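You operate a simulated robot arm through the tools that you are given. There is no shell and no other tool.

Carry out the task below with a simulated robot arm. There is one attempt and no reset: what you move stays moved.

JOB
Steam the yellow spool in the pot until the green lamp lights.
Fine: rest the lid on the drip plate, lid on before the steam, then shut the steam. Set down upright: domed lid.

The check looks at the end state, three seconds after you hand in, the way a careful person would. Anything else that was tipped, shoved, dropped, spilled or broken makes it a failure. A push-on lid holds only when it is set on centred and level and pressed home; a screw cap is set on level and turned clockwise until tight.

ROBOT AND FRAMES
A 7-joint arm with a two-finger parallel gripper, fixed in place. Base frame: the origin is at the foot of the arm, x ahead of it, y to its left, z up; the work surface is at about z = 0.84. Readings come in m, rad, newtons and seconds.
With the tool pointing down near the work surface it reaches from about 0.28 to 0.7 m from the base axis. Its first joint turns from -2.897 to 2.897 rad. Payload 1.57 kg.
Tool frame: the origin (TCP) lies between the finger pads and is the grasp point; the fingertips stand 0.03 m ahead of it; z points along the fingers, y is the line along which they close. The gripper opens to 0.08 m. The fingers are 0.017 m wide and 0.012 m thick; the gripper's body (0.04 by 0.082 m) begins 0.08 m behind the TCP.
Orientation is told as [roll, pitch, yaw] about the base's x, y, z axes, in that order, counted from this pose: with the fingers straight down and closing along the base's y, the tool's x points along the base's -x, its y along +y and its z along -z.

CONTROLS
- The arm moves only by the tool move_arm. Its arguments are lists of equal length, an entry for each row: "dp": the shift along the tool's x, y, z in m, a list of three; "rot": the turn, a rotation vector about the tool's x, y, z in rad, a list of three; "jaw": the gripper command, from -1 (fully open) to 1 (shut), values between in proportion. In form: {"dp": [[dx, dy, dz], ...], "rot": [[ax, ay, az], ...], "jaw": [jaw, ...]}. A call has 1 to 20 rows; each row is the pose to reach, as a shift and turn from the pose commanded when the call began, along the tool's axes at that moment. A row lasts 0.2 s, in which the tool goes at most 0.05 m and 0.15 rad; a call with a longer step from one row to the next is refused whole, and so is a gripper value outside its range. A pose out of reach is approached as far as the arm can. The call stops where the force on the tool passes 90 N (or 10 N more than at its start, if that is more) or the arm is blocked; 0.2 s more then pass. Each finger travels about 0.072 m/s and halts on what it meets, pressing with about 41 N; the grip force reading is that of the motor and also rises with nothing between the fingers. The clock runs only during rows and for 0.2 s after the last one: add rows that repeat a pose to give the fingers time. It gives the time, the measured TCP pose, the force on the tool (base axes), the opening and the grip force at its end, in the units of the frame above (readings bear some noise), with the torque about the TCP (base axes, N m) and any sound that the robot's microphone picked up, and new pictures: "pictures" is both (left out), scene, wrist or none.
- Cameras (640 x 400 px; columns grow to the right, rows downward): "scene" is fixed at [0.0492, -0.4997, 1.605]; the picture's right is [0.71, -0.71, 0.00], its down [-0.41, -0.41, -0.82] and it looks along [0.58, 0.58, -0.58] (base axes); focal length 353 px, centre (320, 200). "wrist" rides on the gripper at [0.072, -0.007, -0.122] in the tool frame; the picture's right is [0.09, 1.00, 0.00], its down [-0.84, 0.08, -0.54] and it looks along [-0.54, 0.05, 0.84] (tool axes); focal length 238 px, centre (320, 200). There is no depth. A picture from a camera that has moved, and an enlarged one, comes with that camera's place and axes in the base frame and with its lens.
- raise_lower(by): slides the trunk up (or, below 0, down) by that many m; the arm rides with it, the base frame stays. It gives what a move gives, with no picture.
- inspect(camera, box): a new picture of the part [left, top, right, bottom] of that camera's present view, enlarged. No time passes.
- finish_job(): hands the job in; it is judged then, once.

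Places have to be worked out from the pictures, the camera data and where the tool is seen. Open the gripper and draw the arm clear of the work before you hand the job in, unless the task says otherwise.

The tools are called after ">>>" by a JSON object that holds its "op" and its "data". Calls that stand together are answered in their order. move_arm: Moves the arm, as the interface text tells. Its arguments: {"type":"object","properties":{"dp":{"type":"array","items":{"type":"array","items":{"type":"number"}}},"rot":{"type":"array","items":{"type":"array","items":{"type":"number"}}},"jaw":{"type":"array","items":{"type":"number"}},"pictures":{"type":"string","enum":["both","scene","wrist","none"]}},"required":["dp","rot","jaw"]} The other tools are called the same way: raise_lower (by) slides the trunk up or down; inspect (camera, box) takes an enlarged picture of a part of a camera's view; finish_job () hands the job in.

At the start:

```text
time: 0.0
position: [0.454, 0.1995, 1.2191]
ee_rot: [0.002, 0.002, 0.0]
ft_force: [0.1, 0.5, 0.4]
ft_torque: [0.01, -0.01, 0.02]
gripper_width: 0.08
gripper_force: 0.0
trunk travel left (down, up): [-0.4, 0.08]
```

scene: 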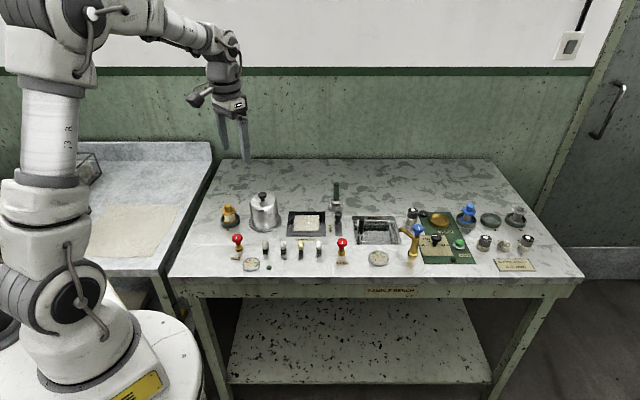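
wrist: 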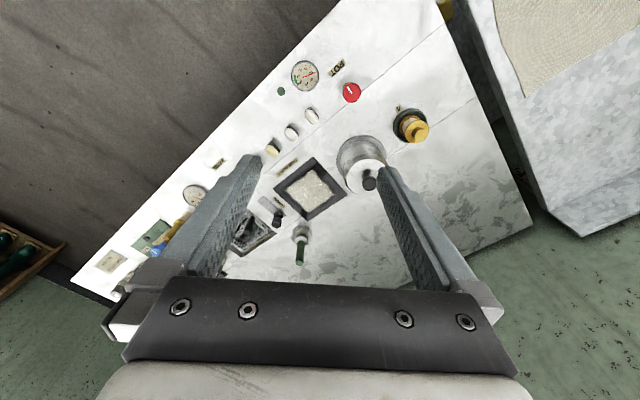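

I start by enlarging the pictures to identify the objects on the bench.

>>> {"op": "inspect", "data": {"camera": "scene", "box": [200, 170, 380, 282]}}

>>> {"op": "inspect", "data": {"camera": "scene", "box": [360, 180, 560, 300]}}

>>> {"op": "inspect", "data": {"camera": "wrist", "box": [60, 40, 460, 290]}}

```text
3.56 times, centred on (290, 226) of scene
camera zoom: at [0.0492, -0.4997, 1.605], right [0.71, -0.71, 0.0], down [-0.41, -0.41, -0.82], along [0.58, 0.58, -0.58], focal length 1255 px, centre (427, 108)
```

zoom: 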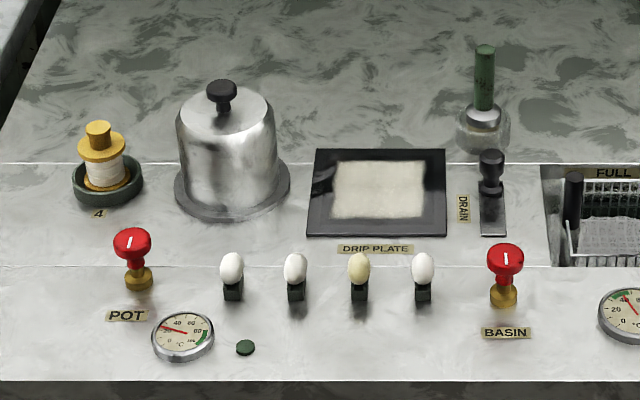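

```text
3.20 times, centred on (460, 240) of scene
camera zoom: at [0.0492, -0.4997, 1.605], right [0.71, -0.71, 0.0], down [-0.41, -0.41, -0.82], along [0.58, 0.58, -0.58], focal length 1130 px, centre (-128, 72)
```

zoom: 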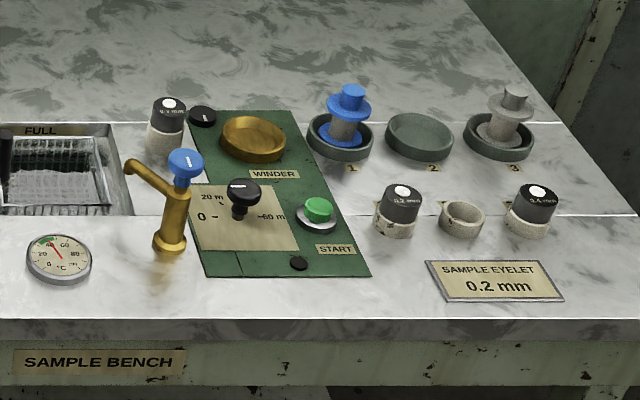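

```text
1.60 times, centred on (260, 165) of wrist
camera zoom: at [0.3819, 0.1921, 1.3388], right [-0.09, 1.0, 0.0], down [0.84, 0.08, 0.54], along [0.54, 0.05, -0.84], focal length 381 px, centre (416, 256)
```

zoom: 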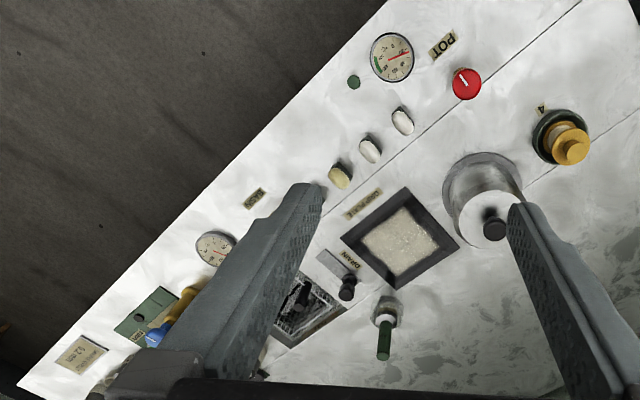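

The pot is near the left of the bench, with the yellow spool in holder 4 beside it and the POT valve in front. I'll zoom further on the pot before moving.

>>> {"op": "inspect", "data": {"camera": "scene", "box": [215, 180, 295, 230]}}

>>> {"op": "inspect", "data": {"camera": "scene", "box": [215, 225, 295, 275]}}

>>> {"op": "inspect", "data": {"camera": "wrist", "box": [280, 50, 440, 150]}}

>>> {"op": "inspect", "data": {"camera": "wrist", "box": [260, 110, 420, 210]}}

```text
8.00 times, centred on (255, 205) of scene
camera zoom: at [0.0492, -0.4997, 1.605], right [0.71, -0.71, 0.0], down [-0.41, -0.41, -0.82], along [0.58, 0.58, -0.58], focal length 2824 px, centre (840, 160)
```

zoom: 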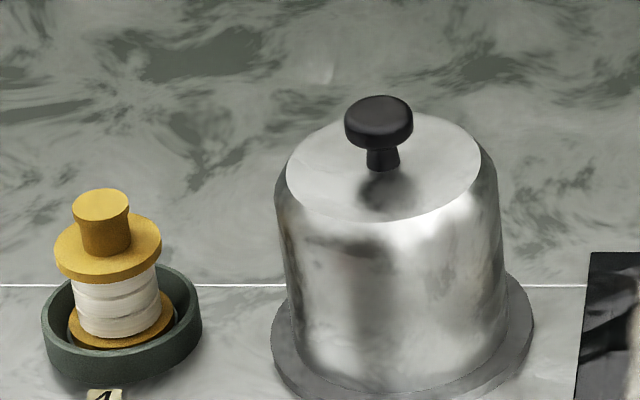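

```text
8.00 times, centred on (255, 250) of scene
camera zoom: at [0.0492, -0.4997, 1.605], right [0.71, -0.71, 0.0], down [-0.41, -0.41, -0.82], along [0.58, 0.58, -0.58], focal length 2824 px, centre (840, -200)
```

zoom: 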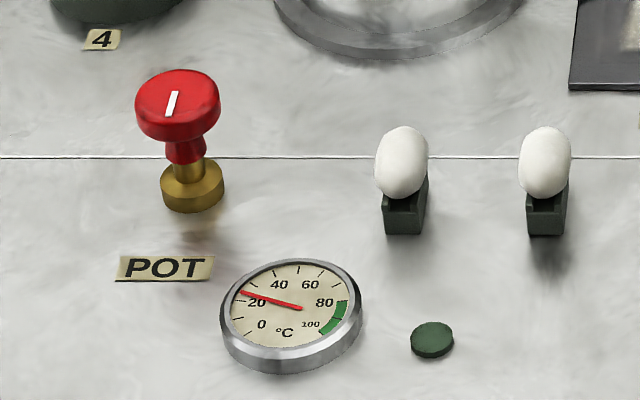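

```text
4.00 times, centred on (360, 100) of wrist
camera zoom: at [0.3819, 0.1921, 1.3388], right [-0.09, 1.0, 0.0], down [0.84, 0.08, 0.54], along [0.54, 0.05, -0.84], focal length 953 px, centre (160, 600)
```

zoom: 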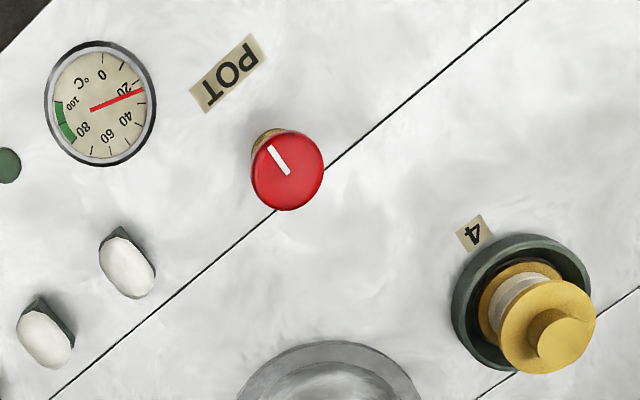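

```text
4.00 times, centred on (340, 160) of wrist
camera zoom: at [0.3819, 0.1921, 1.3388], right [-0.09, 1.0, 0.0], down [0.84, 0.08, 0.54], along [0.54, 0.05, -0.84], focal length 953 px, centre (240, 360)
```

zoom: 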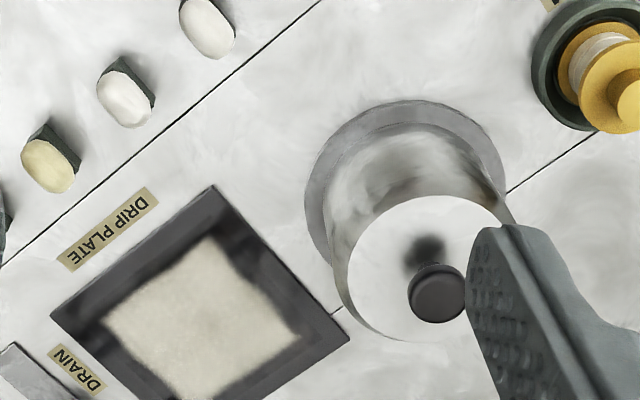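

The domed bell with the black knob looks like the lid, sitting on a flat flange (the pot). I estimate its knob at about (0.589, 0.307, 0.945), the spool at (0.503, 0.390), the POT valve at (0.445, 0.254) and the drip plate at (0.682, 0.200). I'll move the arm closer above to refine these.

>>> {"op": "move_arm", "data": {"dp": [[-0.006, 0.02, 0.028], [-0.012, 0.04, 0.056], [-0.018, 0.06, 0.084], [-0.024, 0.08, 0.112], [-0.03, 0.1, 0.14], [-0.03, 0.1, 0.14]], "rot": [[0, 0, 0], [0, 0, 0], [0, 0, 0], [0, 0, 0], [0, 0, 0], [0, 0, 0]], "jaw": [-1, -1, -1, -1, -1, -1]}}

```text
time: 1.4
position: [0.4863, 0.3007, 1.0763]
ee_rot: [-0.001, -0.001, 0.0]
ft_force: [0.8, -0.1, -0.5]
ft_torque: [0.0, 0.02, 0.02]
gripper_width: 0.0799
gripper_force: 0.1
trunk travel left (down, up): [-0.4, 0.08]
camera wrist: at [0.4133, 0.2931, 1.1982], right [-0.09, 1.0, 0.0], down [0.84, 0.08, 0.54], along [0.54, 0.05, -0.84], focal length 238 px, centre (320, 200)
```

scene: 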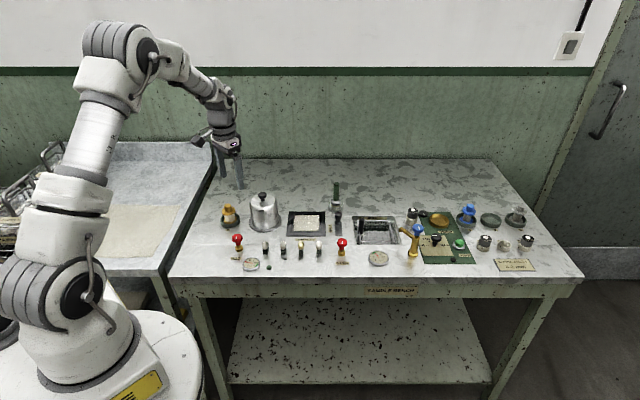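
wrist: 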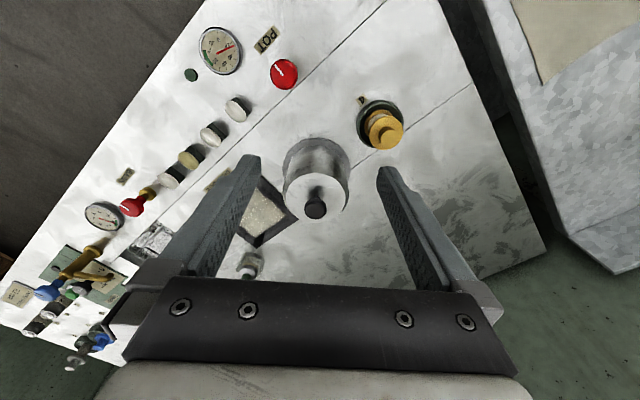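

>>> {"op": "inspect", "data": {"camera": "wrist", "box": [240, 90, 432, 210]}}

>>> {"op": "inspect", "data": {"camera": "wrist", "box": [180, 20, 340, 120]}}

```text
3.33 times, centred on (336, 150) of wrist
camera zoom: at [0.4133, 0.2931, 1.1982], right [-0.09, 1.0, 0.0], down [0.84, 0.08, 0.54], along [0.54, 0.05, -0.84], focal length 794 px, centre (267, 367)
```

zoom: 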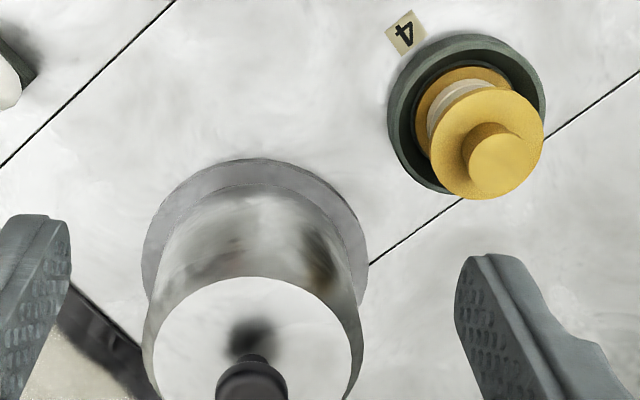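

```text
4.00 times, centred on (260, 70) of wrist
camera zoom: at [0.4133, 0.2931, 1.1982], right [-0.09, 1.0, 0.0], down [0.84, 0.08, 0.54], along [0.54, 0.05, -0.84], focal length 953 px, centre (560, 720)
```

zoom: 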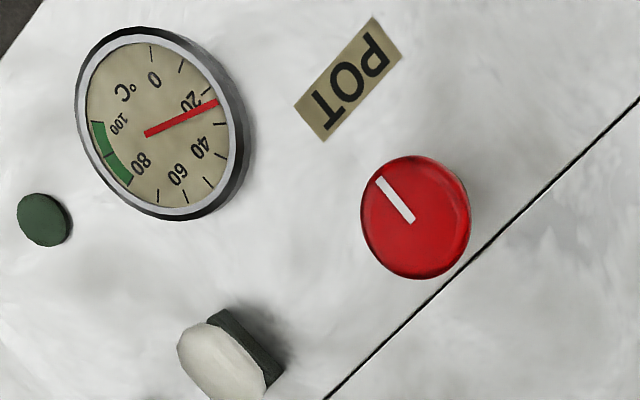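

The lid knob reads at about (0.587, 0.305); I'll hover over it with the jaws open and check alignment.

>>> {"op": "move_arm", "data": {"dp": [[-0.034, 0.0015, 0.01], [-0.067, 0.003, 0.03], [-0.1007, 0.0043, 0.056], [-0.1007, 0.0043, 0.056]], "rot": [[0, 0, 0], [0, 0, 0], [0, 0, 0], [0, 0, 0]], "jaw": [-1, -1, -1, -1]}}

```text
time: 2.4
position: [0.5861, 0.3015, 1.0227]
ee_rot: [0.0, 0.0, 0.0]
ft_force: [0.7, 0.4, 0.4]
ft_torque: [-0.02, -0.02, -0.01]
gripper_width: 0.0803
gripper_force: 0.1
trunk travel left (down, up): [-0.4, 0.08]
camera wrist: at [0.514, 0.295, 1.1439], right [-0.09, 1.0, 0.0], down [0.84, 0.08, 0.54], along [0.54, 0.05, -0.84], focal length 238 px, centre (320, 200)
```

scene: 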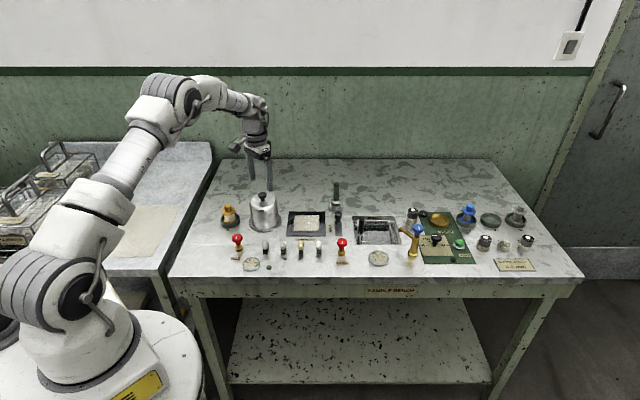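
wrist: 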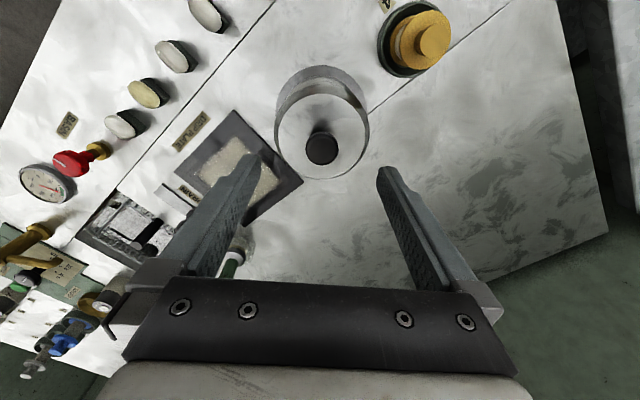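

>>> {"op": "inspect", "data": {"camera": "wrist", "box": [240, 50, 400, 150]}}

>>> {"op": "inspect", "data": {"camera": "wrist", "box": [240, 110, 400, 210]}}

>>> {"op": "inspect", "data": {"camera": "wrist", "box": [140, 100, 300, 200]}}

>>> {"op": "inspect", "data": {"camera": "scene", "box": [205, 150, 301, 210]}}

```text
4.00 times, centred on (320, 100) of wrist
camera zoom: at [0.514, 0.295, 1.1439], right [-0.09, 1.0, 0.0], down [0.84, 0.08, 0.54], along [0.54, 0.05, -0.84], focal length 953 px, centre (320, 600)
```

zoom: 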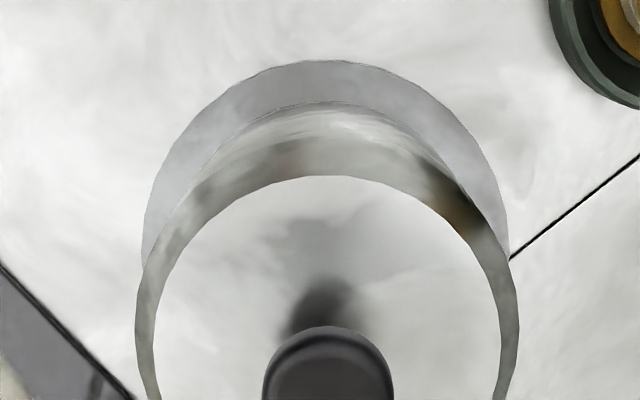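

```text
4.00 times, centred on (320, 160) of wrist
camera zoom: at [0.514, 0.295, 1.1439], right [-0.09, 1.0, 0.0], down [0.84, 0.08, 0.54], along [0.54, 0.05, -0.84], focal length 953 px, centre (320, 360)
```

zoom: 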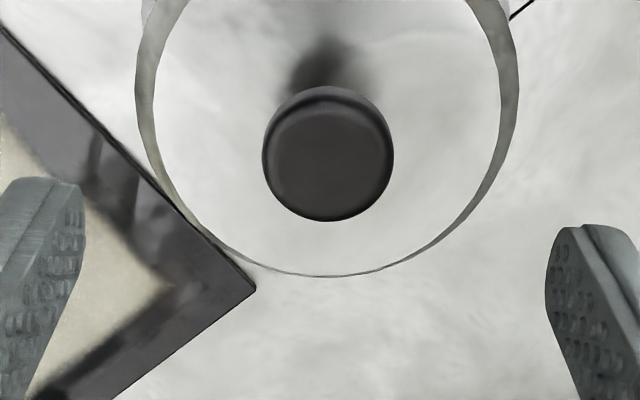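

```text
4.00 times, centred on (220, 150) of wrist
camera zoom: at [0.514, 0.295, 1.1439], right [-0.09, 1.0, 0.0], down [0.84, 0.08, 0.54], along [0.54, 0.05, -0.84], focal length 953 px, centre (720, 400)
```

zoom: 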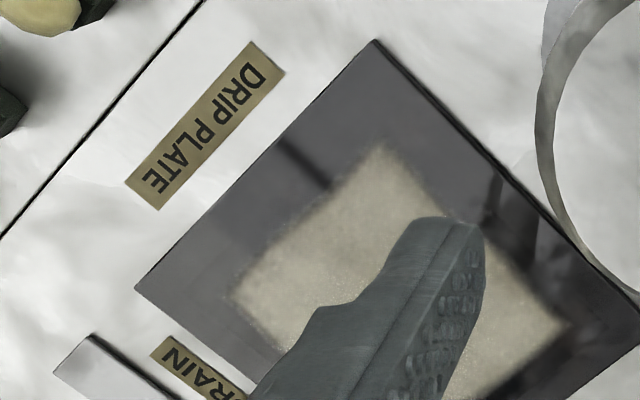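

```text
6.67 times, centred on (253, 180) of scene
camera zoom: at [0.0492, -0.4997, 1.605], right [0.71, -0.71, 0.0], down [-0.41, -0.41, -0.82], along [0.58, 0.58, -0.58], focal length 2354 px, centre (767, 333)
```

zoom: 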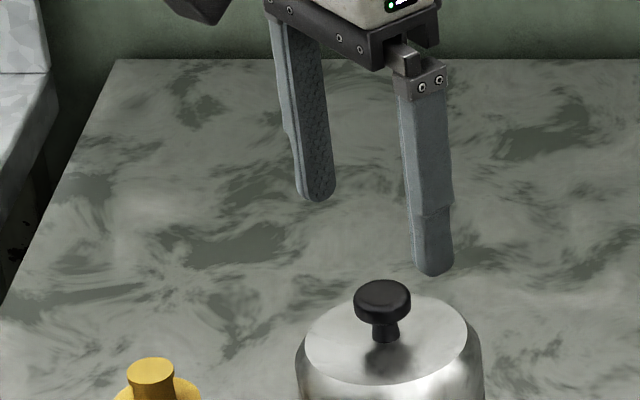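

The knob sits nearly between the fingers; triangulating gives its top at z≈0.955 and centre (0.584, 0.303). I'll lower so the fingertips straddle the knob cap and look again before closing.

>>> {"op": "move_arm", "data": {"dp": [[0.002, 0.001, 0.02], [0.002, 0.001, 0.04], [0.002, 0.001, 0.052], [0.002, 0.001, 0.052]], "rot": [[0, 0, 0], [0, 0, 0], [0, 0, 0], [0, 0, 0]], "jaw": [-1, -1, -1, -1]}}

>>> {"op": "inspect", "data": {"camera": "wrist", "box": [240, 130, 400, 230]}}

>>> {"op": "inspect", "data": {"camera": "scene", "box": [205, 160, 301, 220]}}

```text
time: 3.4
position: [0.5829, 0.3057, 0.9695]
ee_rot: [0.0, -0.002, 0.001]
ft_force: [0.4, 0.7, -0.2]
ft_torque: [0.02, 0.0, -0.05]
gripper_width: 0.0799
gripper_force: 0.1
trunk travel left (down, up): [-0.4, 0.08]
camera wrist: at [0.5115, 0.2975, 1.0914], right [-0.09, 1.0, 0.0], down [0.84, 0.08, 0.54], along [0.54, 0.05, -0.84], focal length 238 px, centre (320, 200)
```

scene: 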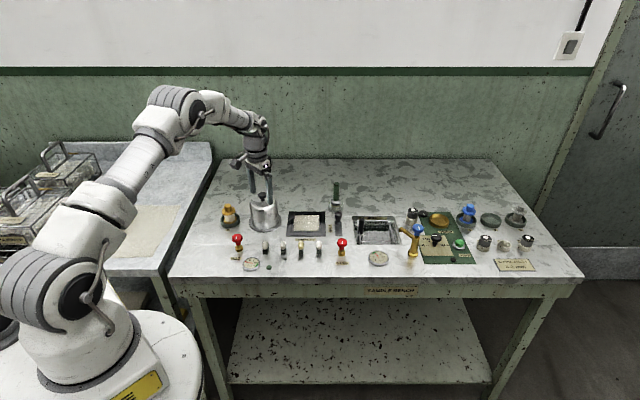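
wrist: 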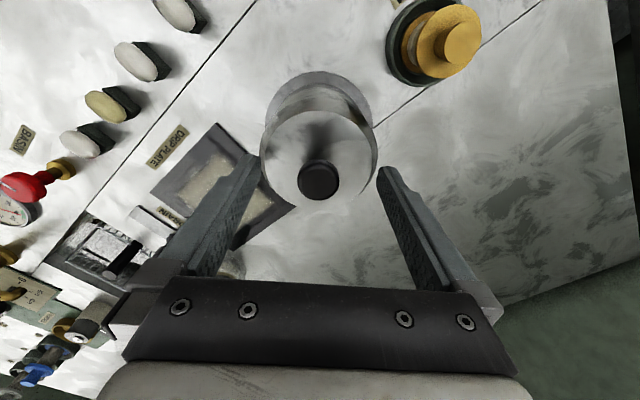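

```text
4.00 times, centred on (320, 180) of wrist
camera zoom: at [0.5115, 0.2975, 1.0914], right [-0.09, 1.0, 0.0], down [0.84, 0.08, 0.54], along [0.54, 0.05, -0.84], focal length 953 px, centre (320, 280)
```

zoom: 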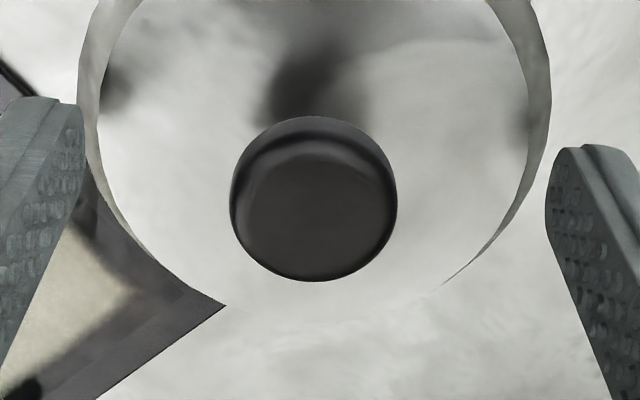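

```text
6.67 times, centred on (253, 190) of scene
camera zoom: at [0.0492, -0.4997, 1.605], right [0.71, -0.71, 0.0], down [-0.41, -0.41, -0.82], along [0.58, 0.58, -0.58], focal length 2354 px, centre (767, 267)
```

zoom: 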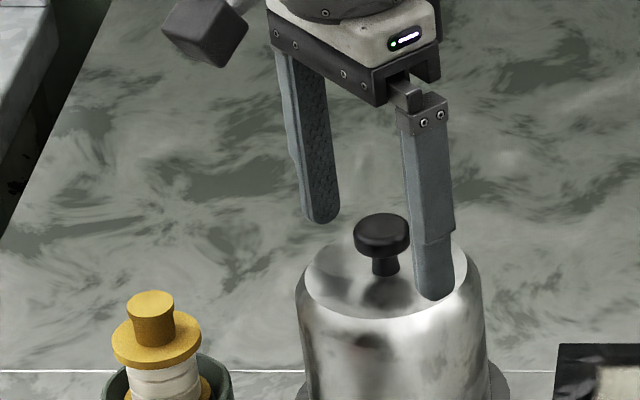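

The fingertips are at z≈0.939, straddling the knob cap (about 0.946–0.958), and the knob is centred. I close the gripper.

>>> {"op": "move_arm", "data": {"dp": [[0, 0, 0], [0, 0, 0], [0, 0, 0], [0, 0, 0]], "rot": [[0, 0, 0], [0, 0, 0], [0, 0, 0], [0, 0, 0]], "jaw": [1, 1, 1, 1]}}

>>> {"op": "inspect", "data": {"camera": "scene", "box": [205, 160, 301, 220]}}

```text
time: 4.4
position: [0.5837, 0.3056, 0.9707]
ee_rot: [0.0, 0.0, 0.001]
ft_force: [0.1, -0.6, -0.3]
ft_torque: [-0.01, 0.02, -0.02]
gripper_width: 0.0266
gripper_force: 37.5
trunk travel left (down, up): [-0.4, 0.08]
camera wrist: at [0.5115, 0.2974, 1.0916], right [-0.09, 1.0, 0.0], down [0.84, 0.08, 0.54], along [0.54, 0.05, -0.84], focal length 238 px, centre (320, 200)
```

scene: 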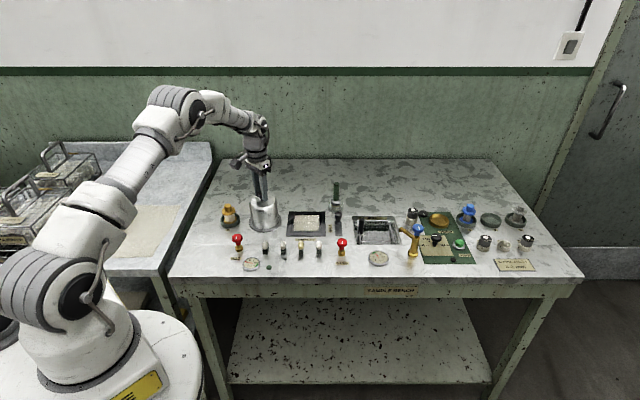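
wrist: 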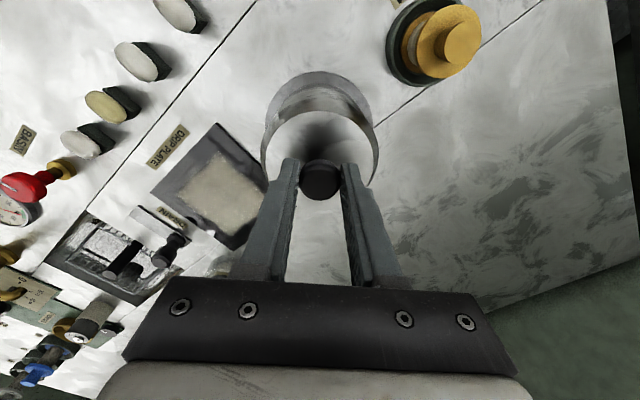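

```text
6.67 times, centred on (253, 190) of scene
camera zoom: at [0.0492, -0.4997, 1.605], right [0.71, -0.71, 0.0], down [-0.41, -0.41, -0.82], along [0.58, 0.58, -0.58], focal length 2354 px, centre (767, 267)
```

zoom: 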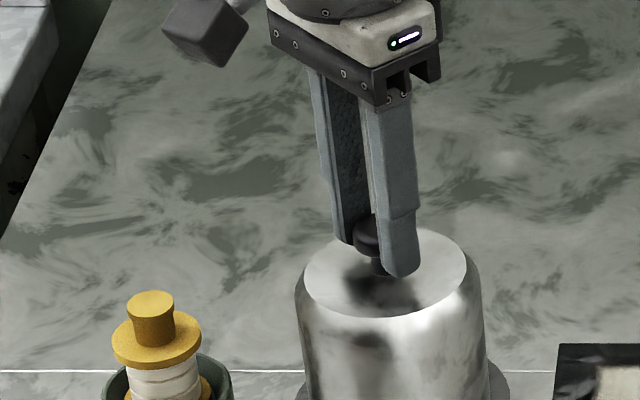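

The knob is held at 0.0266 m width. I lift a little first and check the weight and whether the lid comes up.

>>> {"op": "move_arm", "data": {"dp": [[0, 0, -0.01], [0, 0, -0.025], [0, 0, -0.04], [0, 0, -0.04]], "rot": [[0, 0, 0], [0, 0, 0], [0, 0, 0], [0, 0, 0]], "jaw": [1, 1, 1, 1]}}

>>> {"op": "inspect", "data": {"camera": "scene", "box": [205, 175, 301, 235]}}

```text
time: 5.4
position: [0.5829, 0.3062, 1.0098]
ee_rot: [-0.002, 0.001, 0.0]
ft_force: [0.3, 0.0, -0.9]
ft_torque: [-0.01, -0.01, -0.01]
gripper_width: 0.0265
gripper_force: 36.8
trunk travel left (down, up): [-0.4, 0.08]
camera wrist: at [0.5111, 0.2979, 1.131], right [-0.09, 1.0, 0.0], down [0.84, 0.08, 0.54], along [0.54, 0.05, -0.84], focal length 238 px, centre (320, 200)
```

scene: 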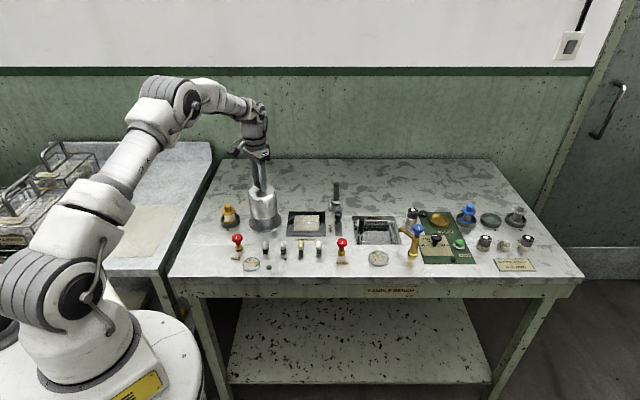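
wrist: 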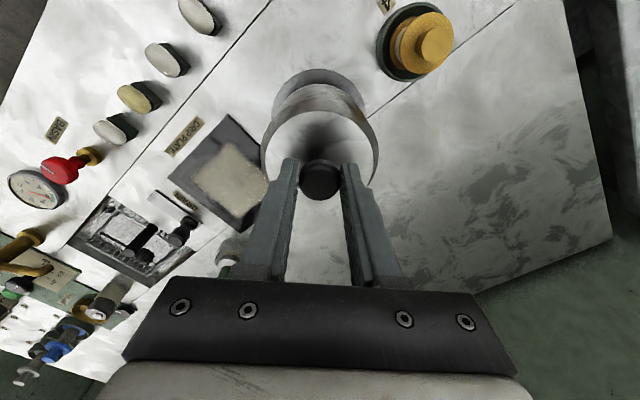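

```text
6.67 times, centred on (253, 205) of scene
camera zoom: at [0.0492, -0.4997, 1.605], right [0.71, -0.71, 0.0], down [-0.41, -0.41, -0.82], along [0.58, 0.58, -0.58], focal length 2354 px, centre (767, 167)
```

zoom: 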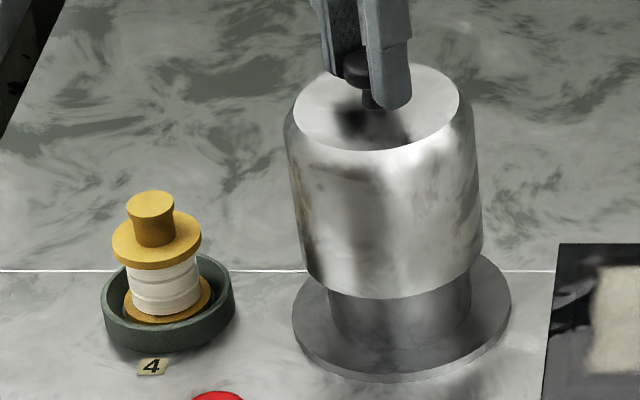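

The lid is rising off a cylindrical pot with a flange. I lift further until it clears.

>>> {"op": "move_arm", "data": {"dp": [[0, 0, -0.03], [0, 0, -0.06], [0, 0, -0.09], [0, 0, -0.09]], "rot": [[0, 0, 0], [0, 0, 0], [0, 0, 0], [0, 0, 0]], "jaw": [1, 1, 1, 1]}}

>>> {"op": "inspect", "data": {"camera": "scene", "box": [205, 155, 333, 235]}}

>>> {"op": "inspect", "data": {"camera": "wrist", "box": [160, 60, 400, 210]}}

```text
time: 6.4
position: [0.585, 0.305, 1.0989]
ee_rot: [-0.001, -0.001, 0.001]
ft_force: [0.4, -0.6, -0.7]
ft_torque: [0.0, 0.03, 0.0]
gripper_width: 0.0265
gripper_force: 38.1
trunk travel left (down, up): [-0.4, 0.08]
camera wrist: at [0.5129, 0.298, 1.2204], right [-0.09, 1.0, 0.0], down [0.84, 0.08, 0.54], along [0.54, 0.05, -0.84], focal length 238 px, centre (320, 200)
```

scene: 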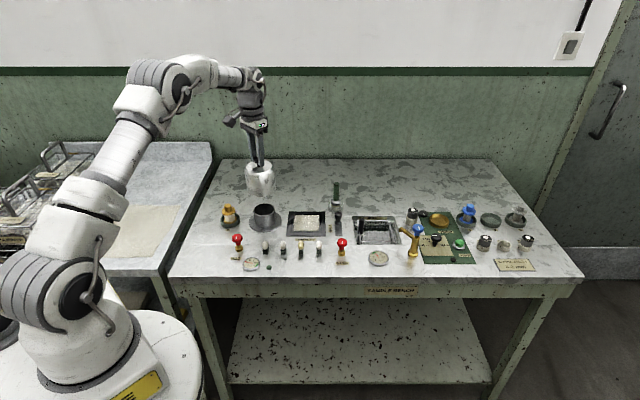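
wrist: 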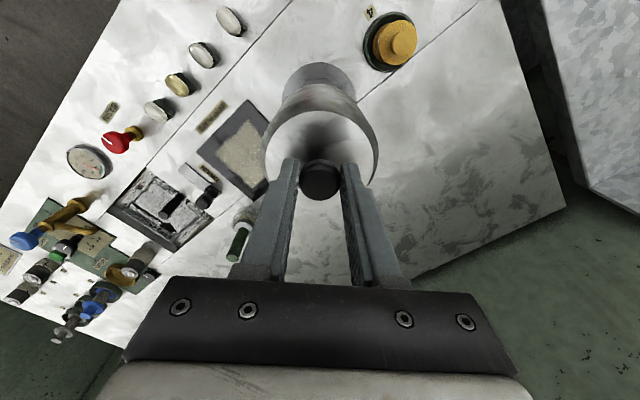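

```text
5.00 times, centred on (269, 195) of scene
camera zoom: at [0.0492, -0.4997, 1.605], right [0.71, -0.71, 0.0], down [-0.41, -0.41, -0.82], along [0.58, 0.58, -0.58], focal length 1765 px, centre (575, 225)
```

zoom: 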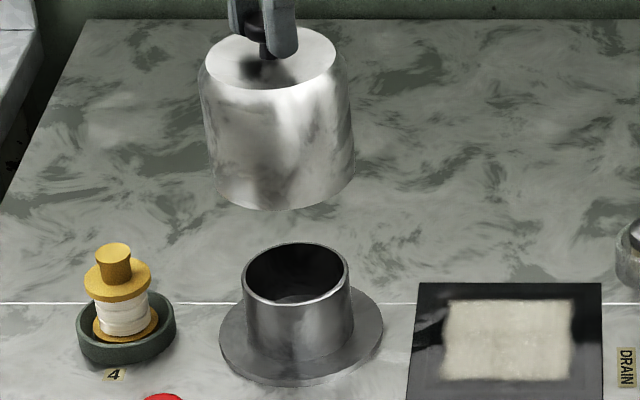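

```text
2.67 times, centred on (280, 135) of wrist
camera zoom: at [0.5129, 0.298, 1.2204], right [-0.09, 1.0, 0.0], down [0.84, 0.08, 0.54], along [0.54, 0.05, -0.84], focal length 636 px, centre (427, 373)
```

zoom: 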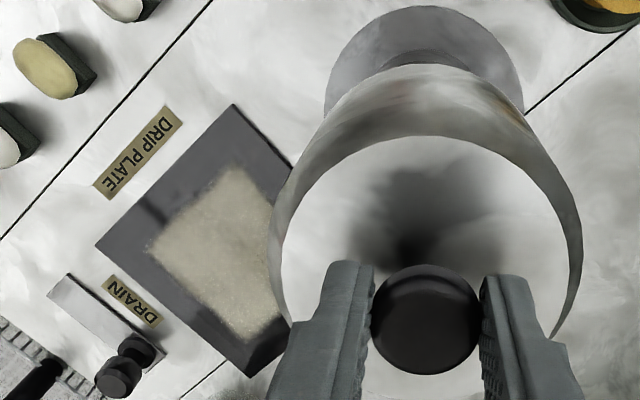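

The lid's rim is about 0.117 m below the TCP, and the drip plate centre reads at about (0.680, 0.197). I carry the lid level at this height to (0.667, 0.197) above the plate.

>>> {"op": "move_arm", "data": {"dp": [[-0.012, -0.015, 0], [-0.027, -0.035, 0], [-0.042, -0.055, 0], [-0.057, -0.075, 0], [-0.072, -0.095, 0], [-0.082, -0.108, 0], [-0.082, -0.108, 0]], "rot": [[0, 0, 0], [0, 0, 0], [0, 0, 0], [0, 0, 0], [0, 0, 0], [0, 0, 0], [0, 0, 0]], "jaw": [1, 1, 1, 1, 1, 1, 1]}}

>>> {"op": "inspect", "data": {"camera": "scene", "box": [235, 160, 363, 240]}}

>>> {"op": "inspect", "data": {"camera": "wrist", "box": [240, 60, 480, 210]}}

```text
time: 8.0
position: [0.6663, 0.1959, 1.0992]
ee_rot: [-0.001, 0.001, 0.0]
ft_force: [-0.5, 0.2, -0.8]
ft_torque: [-0.02, 0.0, 0.02]
gripper_width: 0.0266
gripper_force: 37.3
trunk travel left (down, up): [-0.4, 0.08]
camera wrist: at [0.5935, 0.1893, 1.2219], right [-0.09, 1.0, 0.0], down [0.84, 0.08, 0.54], along [0.54, 0.05, -0.84], focal length 238 px, centre (320, 200)
```

scene: 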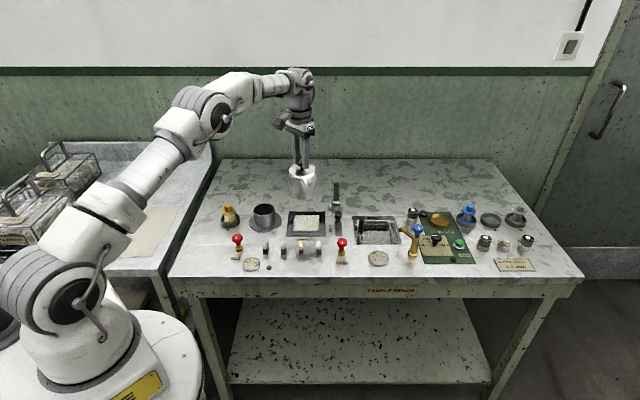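
wrist: 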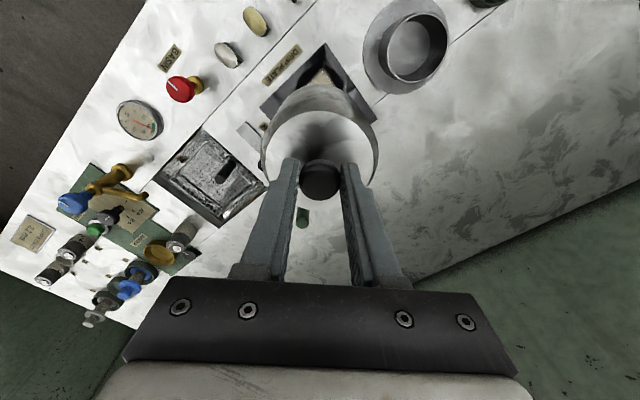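

```text
5.00 times, centred on (299, 200) of scene
camera zoom: at [0.0492, -0.4997, 1.605], right [0.71, -0.71, 0.0], down [-0.41, -0.41, -0.82], along [0.58, 0.58, -0.58], focal length 1765 px, centre (425, 200)
```

zoom: 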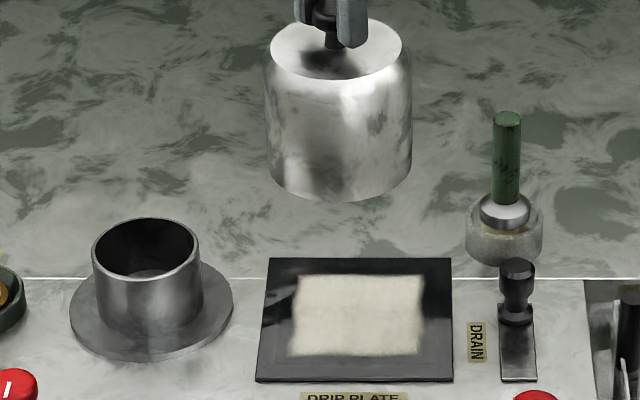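

```text
2.67 times, centred on (360, 135) of wrist
camera zoom: at [0.5935, 0.1893, 1.2219], right [-0.09, 1.0, 0.0], down [0.84, 0.08, 0.54], along [0.54, 0.05, -0.84], focal length 636 px, centre (213, 373)
```

zoom: 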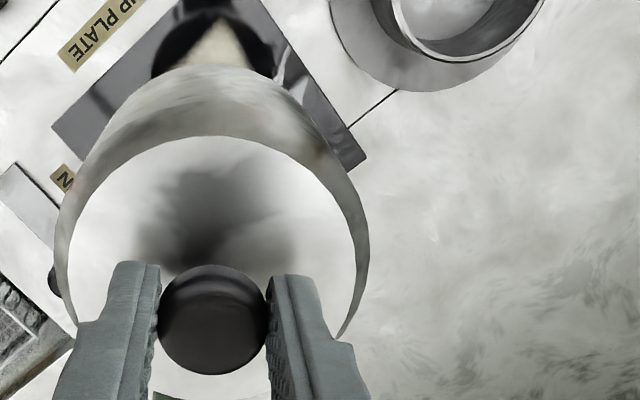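

The lid hangs plumb over the plate, whose centre I now compute as (0.679, 0.195). I lower most of the way, shifting 5 mm further out.

>>> {"op": "move_arm", "data": {"dp": [[-0.005, -0.001, 0.03], [-0.005, -0.001, 0.06], [-0.005, -0.001, 0.09], [-0.005, -0.001, 0.11], [-0.005, -0.001, 0.12], [-0.005, -0.001, 0.12]], "rot": [[0, 0, 0], [0, 0, 0], [0, 0, 0], [0, 0, 0], [0, 0, 0], [0, 0, 0]], "jaw": [1, 1, 1, 1, 1, 1]}}

>>> {"op": "inspect", "data": {"camera": "scene", "box": [235, 160, 363, 240]}}

```text
time: 9.4
position: [0.6697, 0.1951, 0.9803]
ee_rot: [0.0, 0.0, 0.0]
ft_force: [0.2, -0.3, -1.3]
ft_torque: [0.01, -0.02, 0.0]
gripper_width: 0.0269
gripper_force: 37.4
trunk travel left (down, up): [-0.4, 0.08]
camera wrist: at [0.5984, 0.1878, 1.1004], right [-0.09, 1.0, 0.0], down [0.84, 0.08, 0.54], along [0.54, 0.05, -0.84], focal length 238 px, centre (320, 200)
```

scene: 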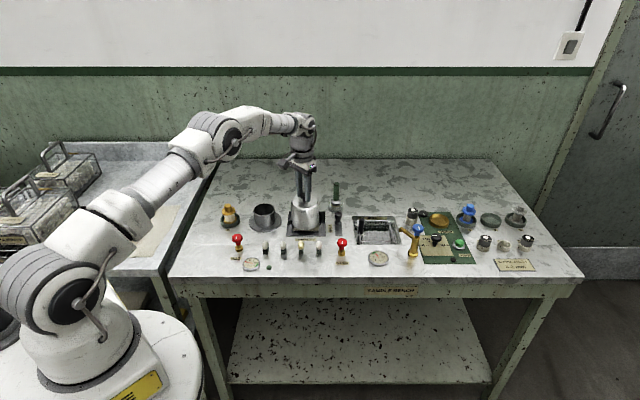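
wrist: 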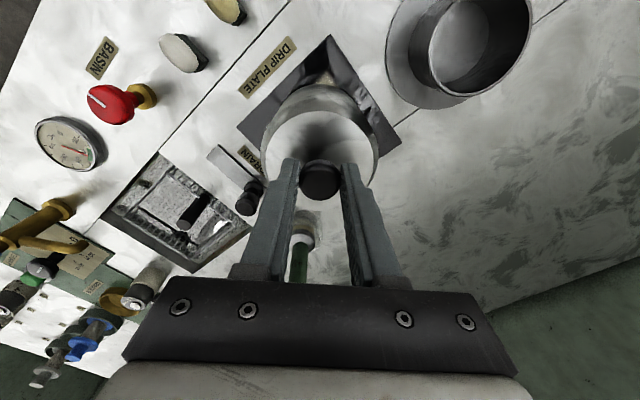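

```text
5.00 times, centred on (299, 200) of scene
camera zoom: at [0.0492, -0.4997, 1.605], right [0.71, -0.71, 0.0], down [-0.41, -0.41, -0.82], along [0.58, 0.58, -0.58], focal length 1765 px, centre (425, 200)
```

zoom: 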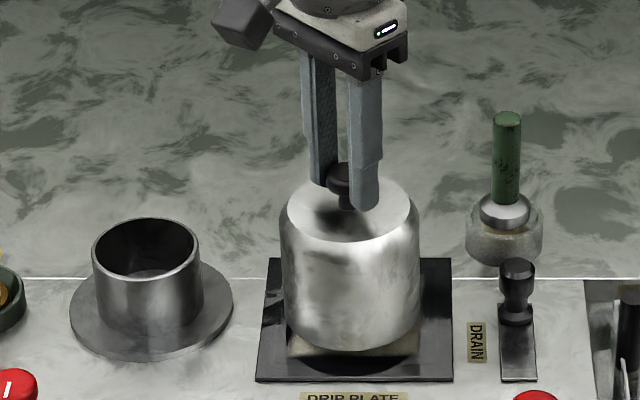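

The lid hovers just above the plate, well inside its edges. I lower in small steps, watching for contact.

>>> {"op": "move_arm", "data": {"dp": [[-0.003, 0, 0.004], [-0.003, 0, 0.008], [-0.003, 0, 0.012], [-0.003, 0, 0.012]], "rot": [[0, 0, 0], [0, 0, 0], [0, 0, 0], [0, 0, 0]], "jaw": [1, 1, 1, 1], "pictures": "none"}}

>>> {"op": "inspect", "data": {"camera": "scene", "box": [275, 190, 339, 230]}}

```text
time: 10.4
position: [0.6731, 0.1962, 0.9691]
ee_rot: [0.0, -0.002, -0.001]
ft_force: [-0.2, -0.4, 4.9]
ft_torque: [0.07, 0.14, 0.05]
gripper_width: 0.0266
gripper_force: 37.4
trunk travel left (down, up): [-0.4, 0.08]
```

```text
10.00 times, centred on (307, 210) of scene
camera zoom: at [0.0492, -0.4997, 1.605], right [0.71, -0.71, 0.0], down [-0.41, -0.41, -0.82], along [0.58, 0.58, -0.58], focal length 3530 px, centre (450, 100)
```

zoom: 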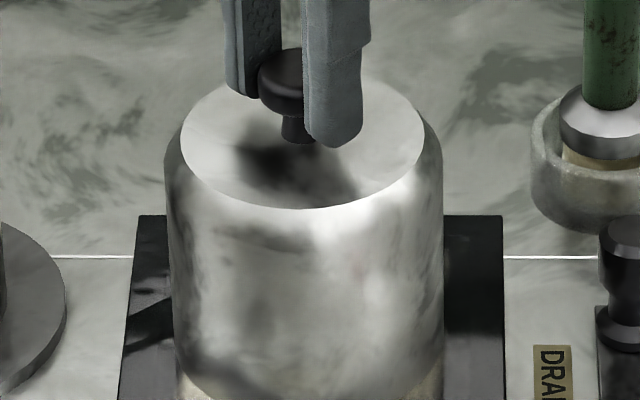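

The upward force of about 5 N shows the lid has touched the plate. I check the rim before releasing.

>>> {"op": "inspect", "data": {"camera": "scene", "box": [267, 205, 347, 255]}}

>>> {"op": "inspect", "data": {"camera": "wrist", "box": [220, 20, 412, 140]}}

```text
8.00 times, centred on (307, 230) of scene
camera zoom: at [0.0492, -0.4997, 1.605], right [0.71, -0.71, 0.0], down [-0.41, -0.41, -0.82], along [0.58, 0.58, -0.58], focal length 2824 px, centre (424, -40)
```

zoom: 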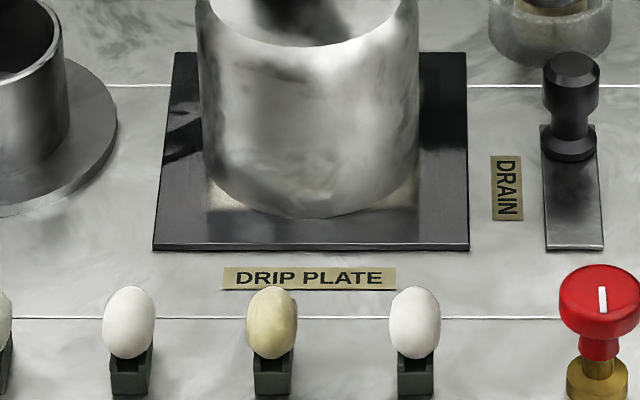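

```text
3.33 times, centred on (316, 80) of wrist
camera zoom: at [0.6005, 0.1882, 1.0895], right [-0.09, 1.0, 0.0], down [0.84, 0.08, 0.54], along [0.54, 0.05, -0.84], focal length 794 px, centre (333, 600)
```

zoom: 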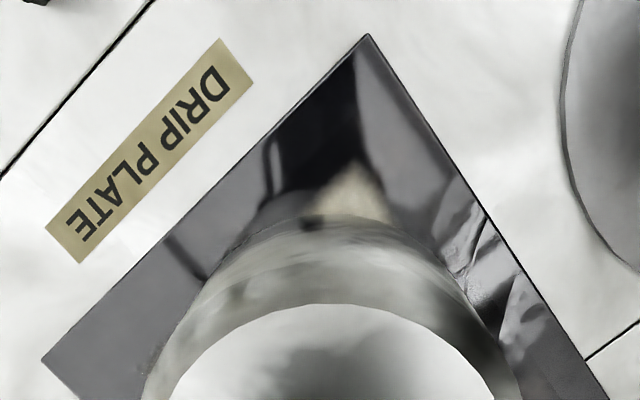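

The lid is seated inside the plate's edges with its knob up. I open the gripper and rise straight up.

>>> {"op": "move_arm", "data": {"dp": [[0, 0, 0], [0, 0, 0], [0, 0, 0], [0, 0, 0]], "rot": [[0, 0, 0], [0, 0, 0], [0, 0, 0], [0, 0, 0]], "jaw": [0.0, -0.5, -1, -1], "pictures": "none"}}

>>> {"op": "move_arm", "data": {"dp": [[0, 0, -0.02], [0, 0, -0.05], [0, 0, -0.09], [0, 0, -0.13], [0, 0, -0.13]], "rot": [[0, 0, 0], [0, 0, 0], [0, 0, 0], [0, 0, 0], [0, 0, 0]], "jaw": [-1, -1, -1, -1, -1]}}

>>> {"op": "inspect", "data": {"camera": "scene", "box": [215, 180, 375, 280]}}

>>> {"op": "inspect", "data": {"camera": "wrist", "box": [220, 0, 540, 200]}}

```text
time: 11.4
position: [0.6723, 0.1952, 0.9673]
ee_rot: [0.001, -0.001, 0.001]
ft_force: [0.5, 0.1, -0.7]
ft_torque: [0.03, -0.02, 0.0]
gripper_width: 0.0798
gripper_force: 0.2
trunk travel left (down, up): [-0.4, 0.08]
```

```text
time: 12.6
position: [0.6728, 0.1965, 1.0991]
ee_rot: [0.0, -0.001, -0.001]
ft_force: [0.2, -0.2, -0.2]
ft_torque: [0.0, 0.0, 0.0]
gripper_width: 0.0802
gripper_force: 0.1
trunk travel left (down, up): [-0.4, 0.08]
camera wrist: at [0.5999, 0.1888, 1.2196], right [-0.09, 1.0, 0.0], down [0.84, 0.08, 0.54], along [0.54, 0.05, -0.84], focal length 238 px, centre (320, 200)
```

scene: 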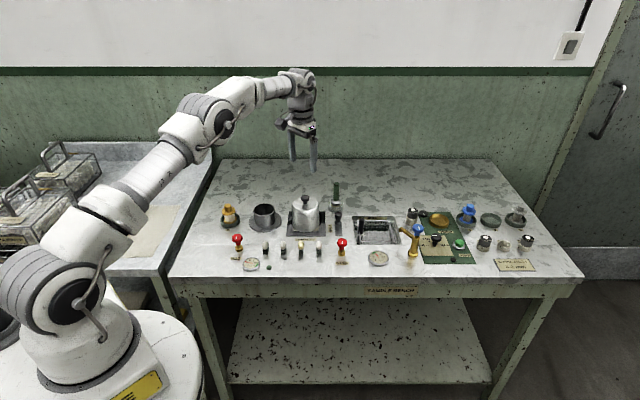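
wrist: 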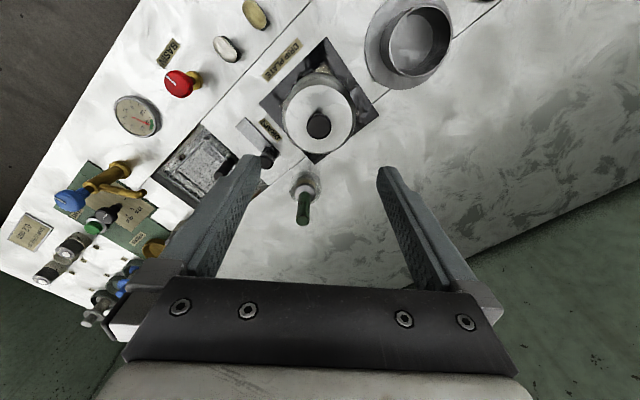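

```text
4.00 times, centred on (295, 230) of scene
camera zoom: at [0.0492, -0.4997, 1.605], right [0.71, -0.71, 0.0], down [-0.41, -0.41, -0.82], along [0.58, 0.58, -0.58], focal length 1412 px, centre (420, 80)
```

zoom: 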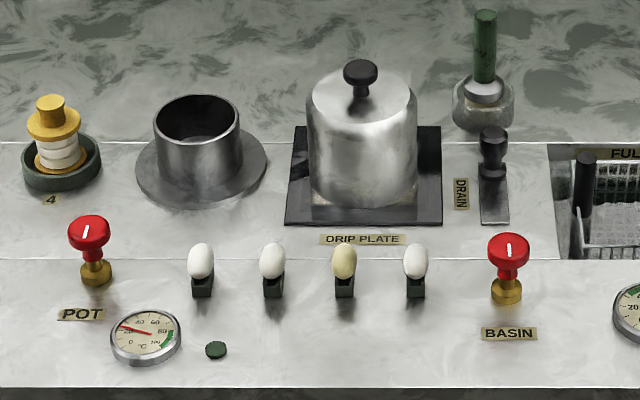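

```text
2.00 times, centred on (380, 100) of wrist
camera zoom: at [0.5999, 0.1888, 1.2196], right [-0.09, 1.0, 0.0], down [0.84, 0.08, 0.54], along [0.54, 0.05, -0.84], focal length 477 px, centre (200, 400)
```

zoom: 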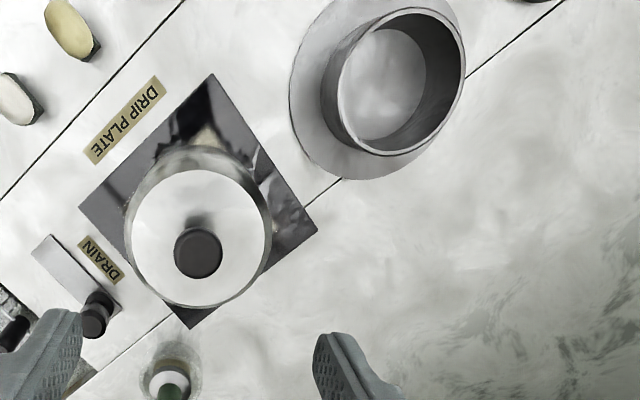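

The lid stands upright on the drip plate. Next I move over the spool in holder 4 at about (0.503, 0.390), staying high.

>>> {"op": "move_arm", "data": {"dp": [[0.024, 0.028, 0], [0.048, 0.055, 0], [0.072, 0.083, 0], [0.096, 0.111, 0.01], [0.12, 0.139, 0.02], [0.145, 0.166, 0.035], [0.169, 0.194, 0.0476], [0.169, 0.194, 0.0476]], "rot": [[0, 0, 0], [0, 0, 0], [0, 0, 0], [0, 0, 0], [0, 0, 0], [0, 0, 0], [0, 0, 0], [0, 0, 0]], "jaw": [-1, -1, -1, -1, -1, -1, -1, -1]}}

>>> {"op": "inspect", "data": {"camera": "wrist", "box": [200, 60, 440, 210]}}

>>> {"op": "inspect", "data": {"camera": "scene", "box": [200, 160, 296, 220]}}

```text
time: 14.4
position: [0.5042, 0.3914, 1.0513]
ee_rot: [0.0, 0.0, -0.002]
ft_force: [0.5, -0.6, -0.4]
ft_torque: [-0.01, -0.01, 0.0]
gripper_width: 0.08
gripper_force: 0.1
trunk travel left (down, up): [-0.4, 0.08]
camera wrist: at [0.4321, 0.3836, 1.1721], right [-0.09, 1.0, 0.0], down [0.84, 0.08, 0.54], along [0.54, 0.05, -0.84], focal length 238 px, centre (320, 200)
```

scene: 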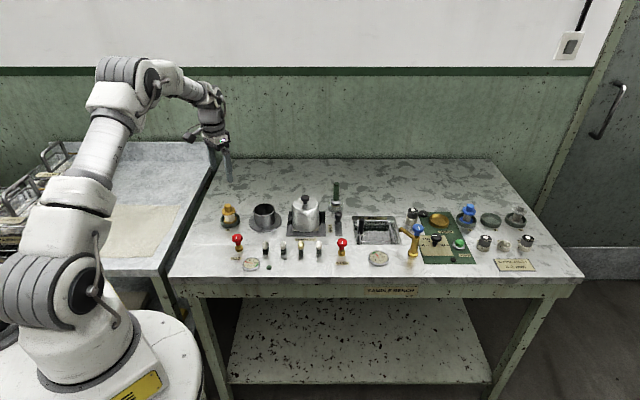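
wrist: 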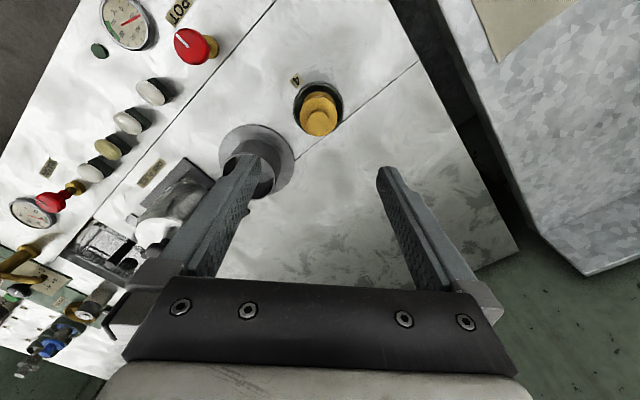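

```text
2.67 times, centred on (320, 135) of wrist
camera zoom: at [0.4321, 0.3836, 1.1721], right [-0.09, 1.0, 0.0], down [0.84, 0.08, 0.54], along [0.54, 0.05, -0.84], focal length 636 px, centre (320, 373)
```

zoom: 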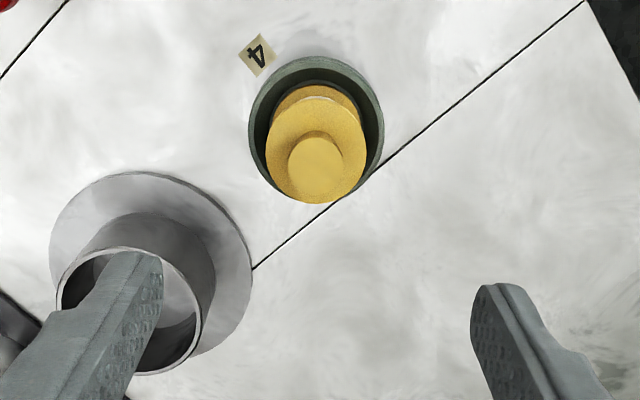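

```text
6.67 times, centred on (248, 190) of scene
camera zoom: at [0.0492, -0.4997, 1.605], right [0.71, -0.71, 0.0], down [-0.41, -0.41, -0.82], along [0.58, 0.58, -0.58], focal length 2354 px, centre (800, 267)
```

zoom: 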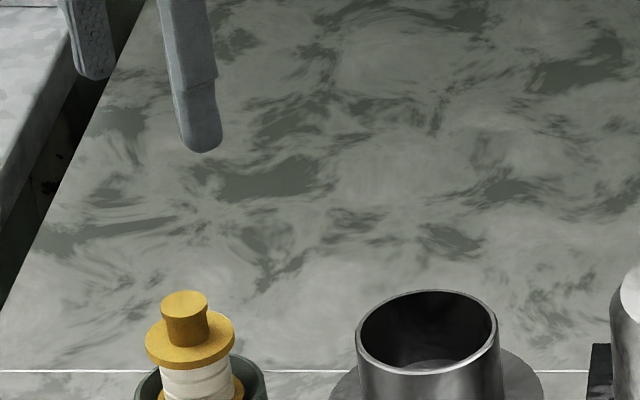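

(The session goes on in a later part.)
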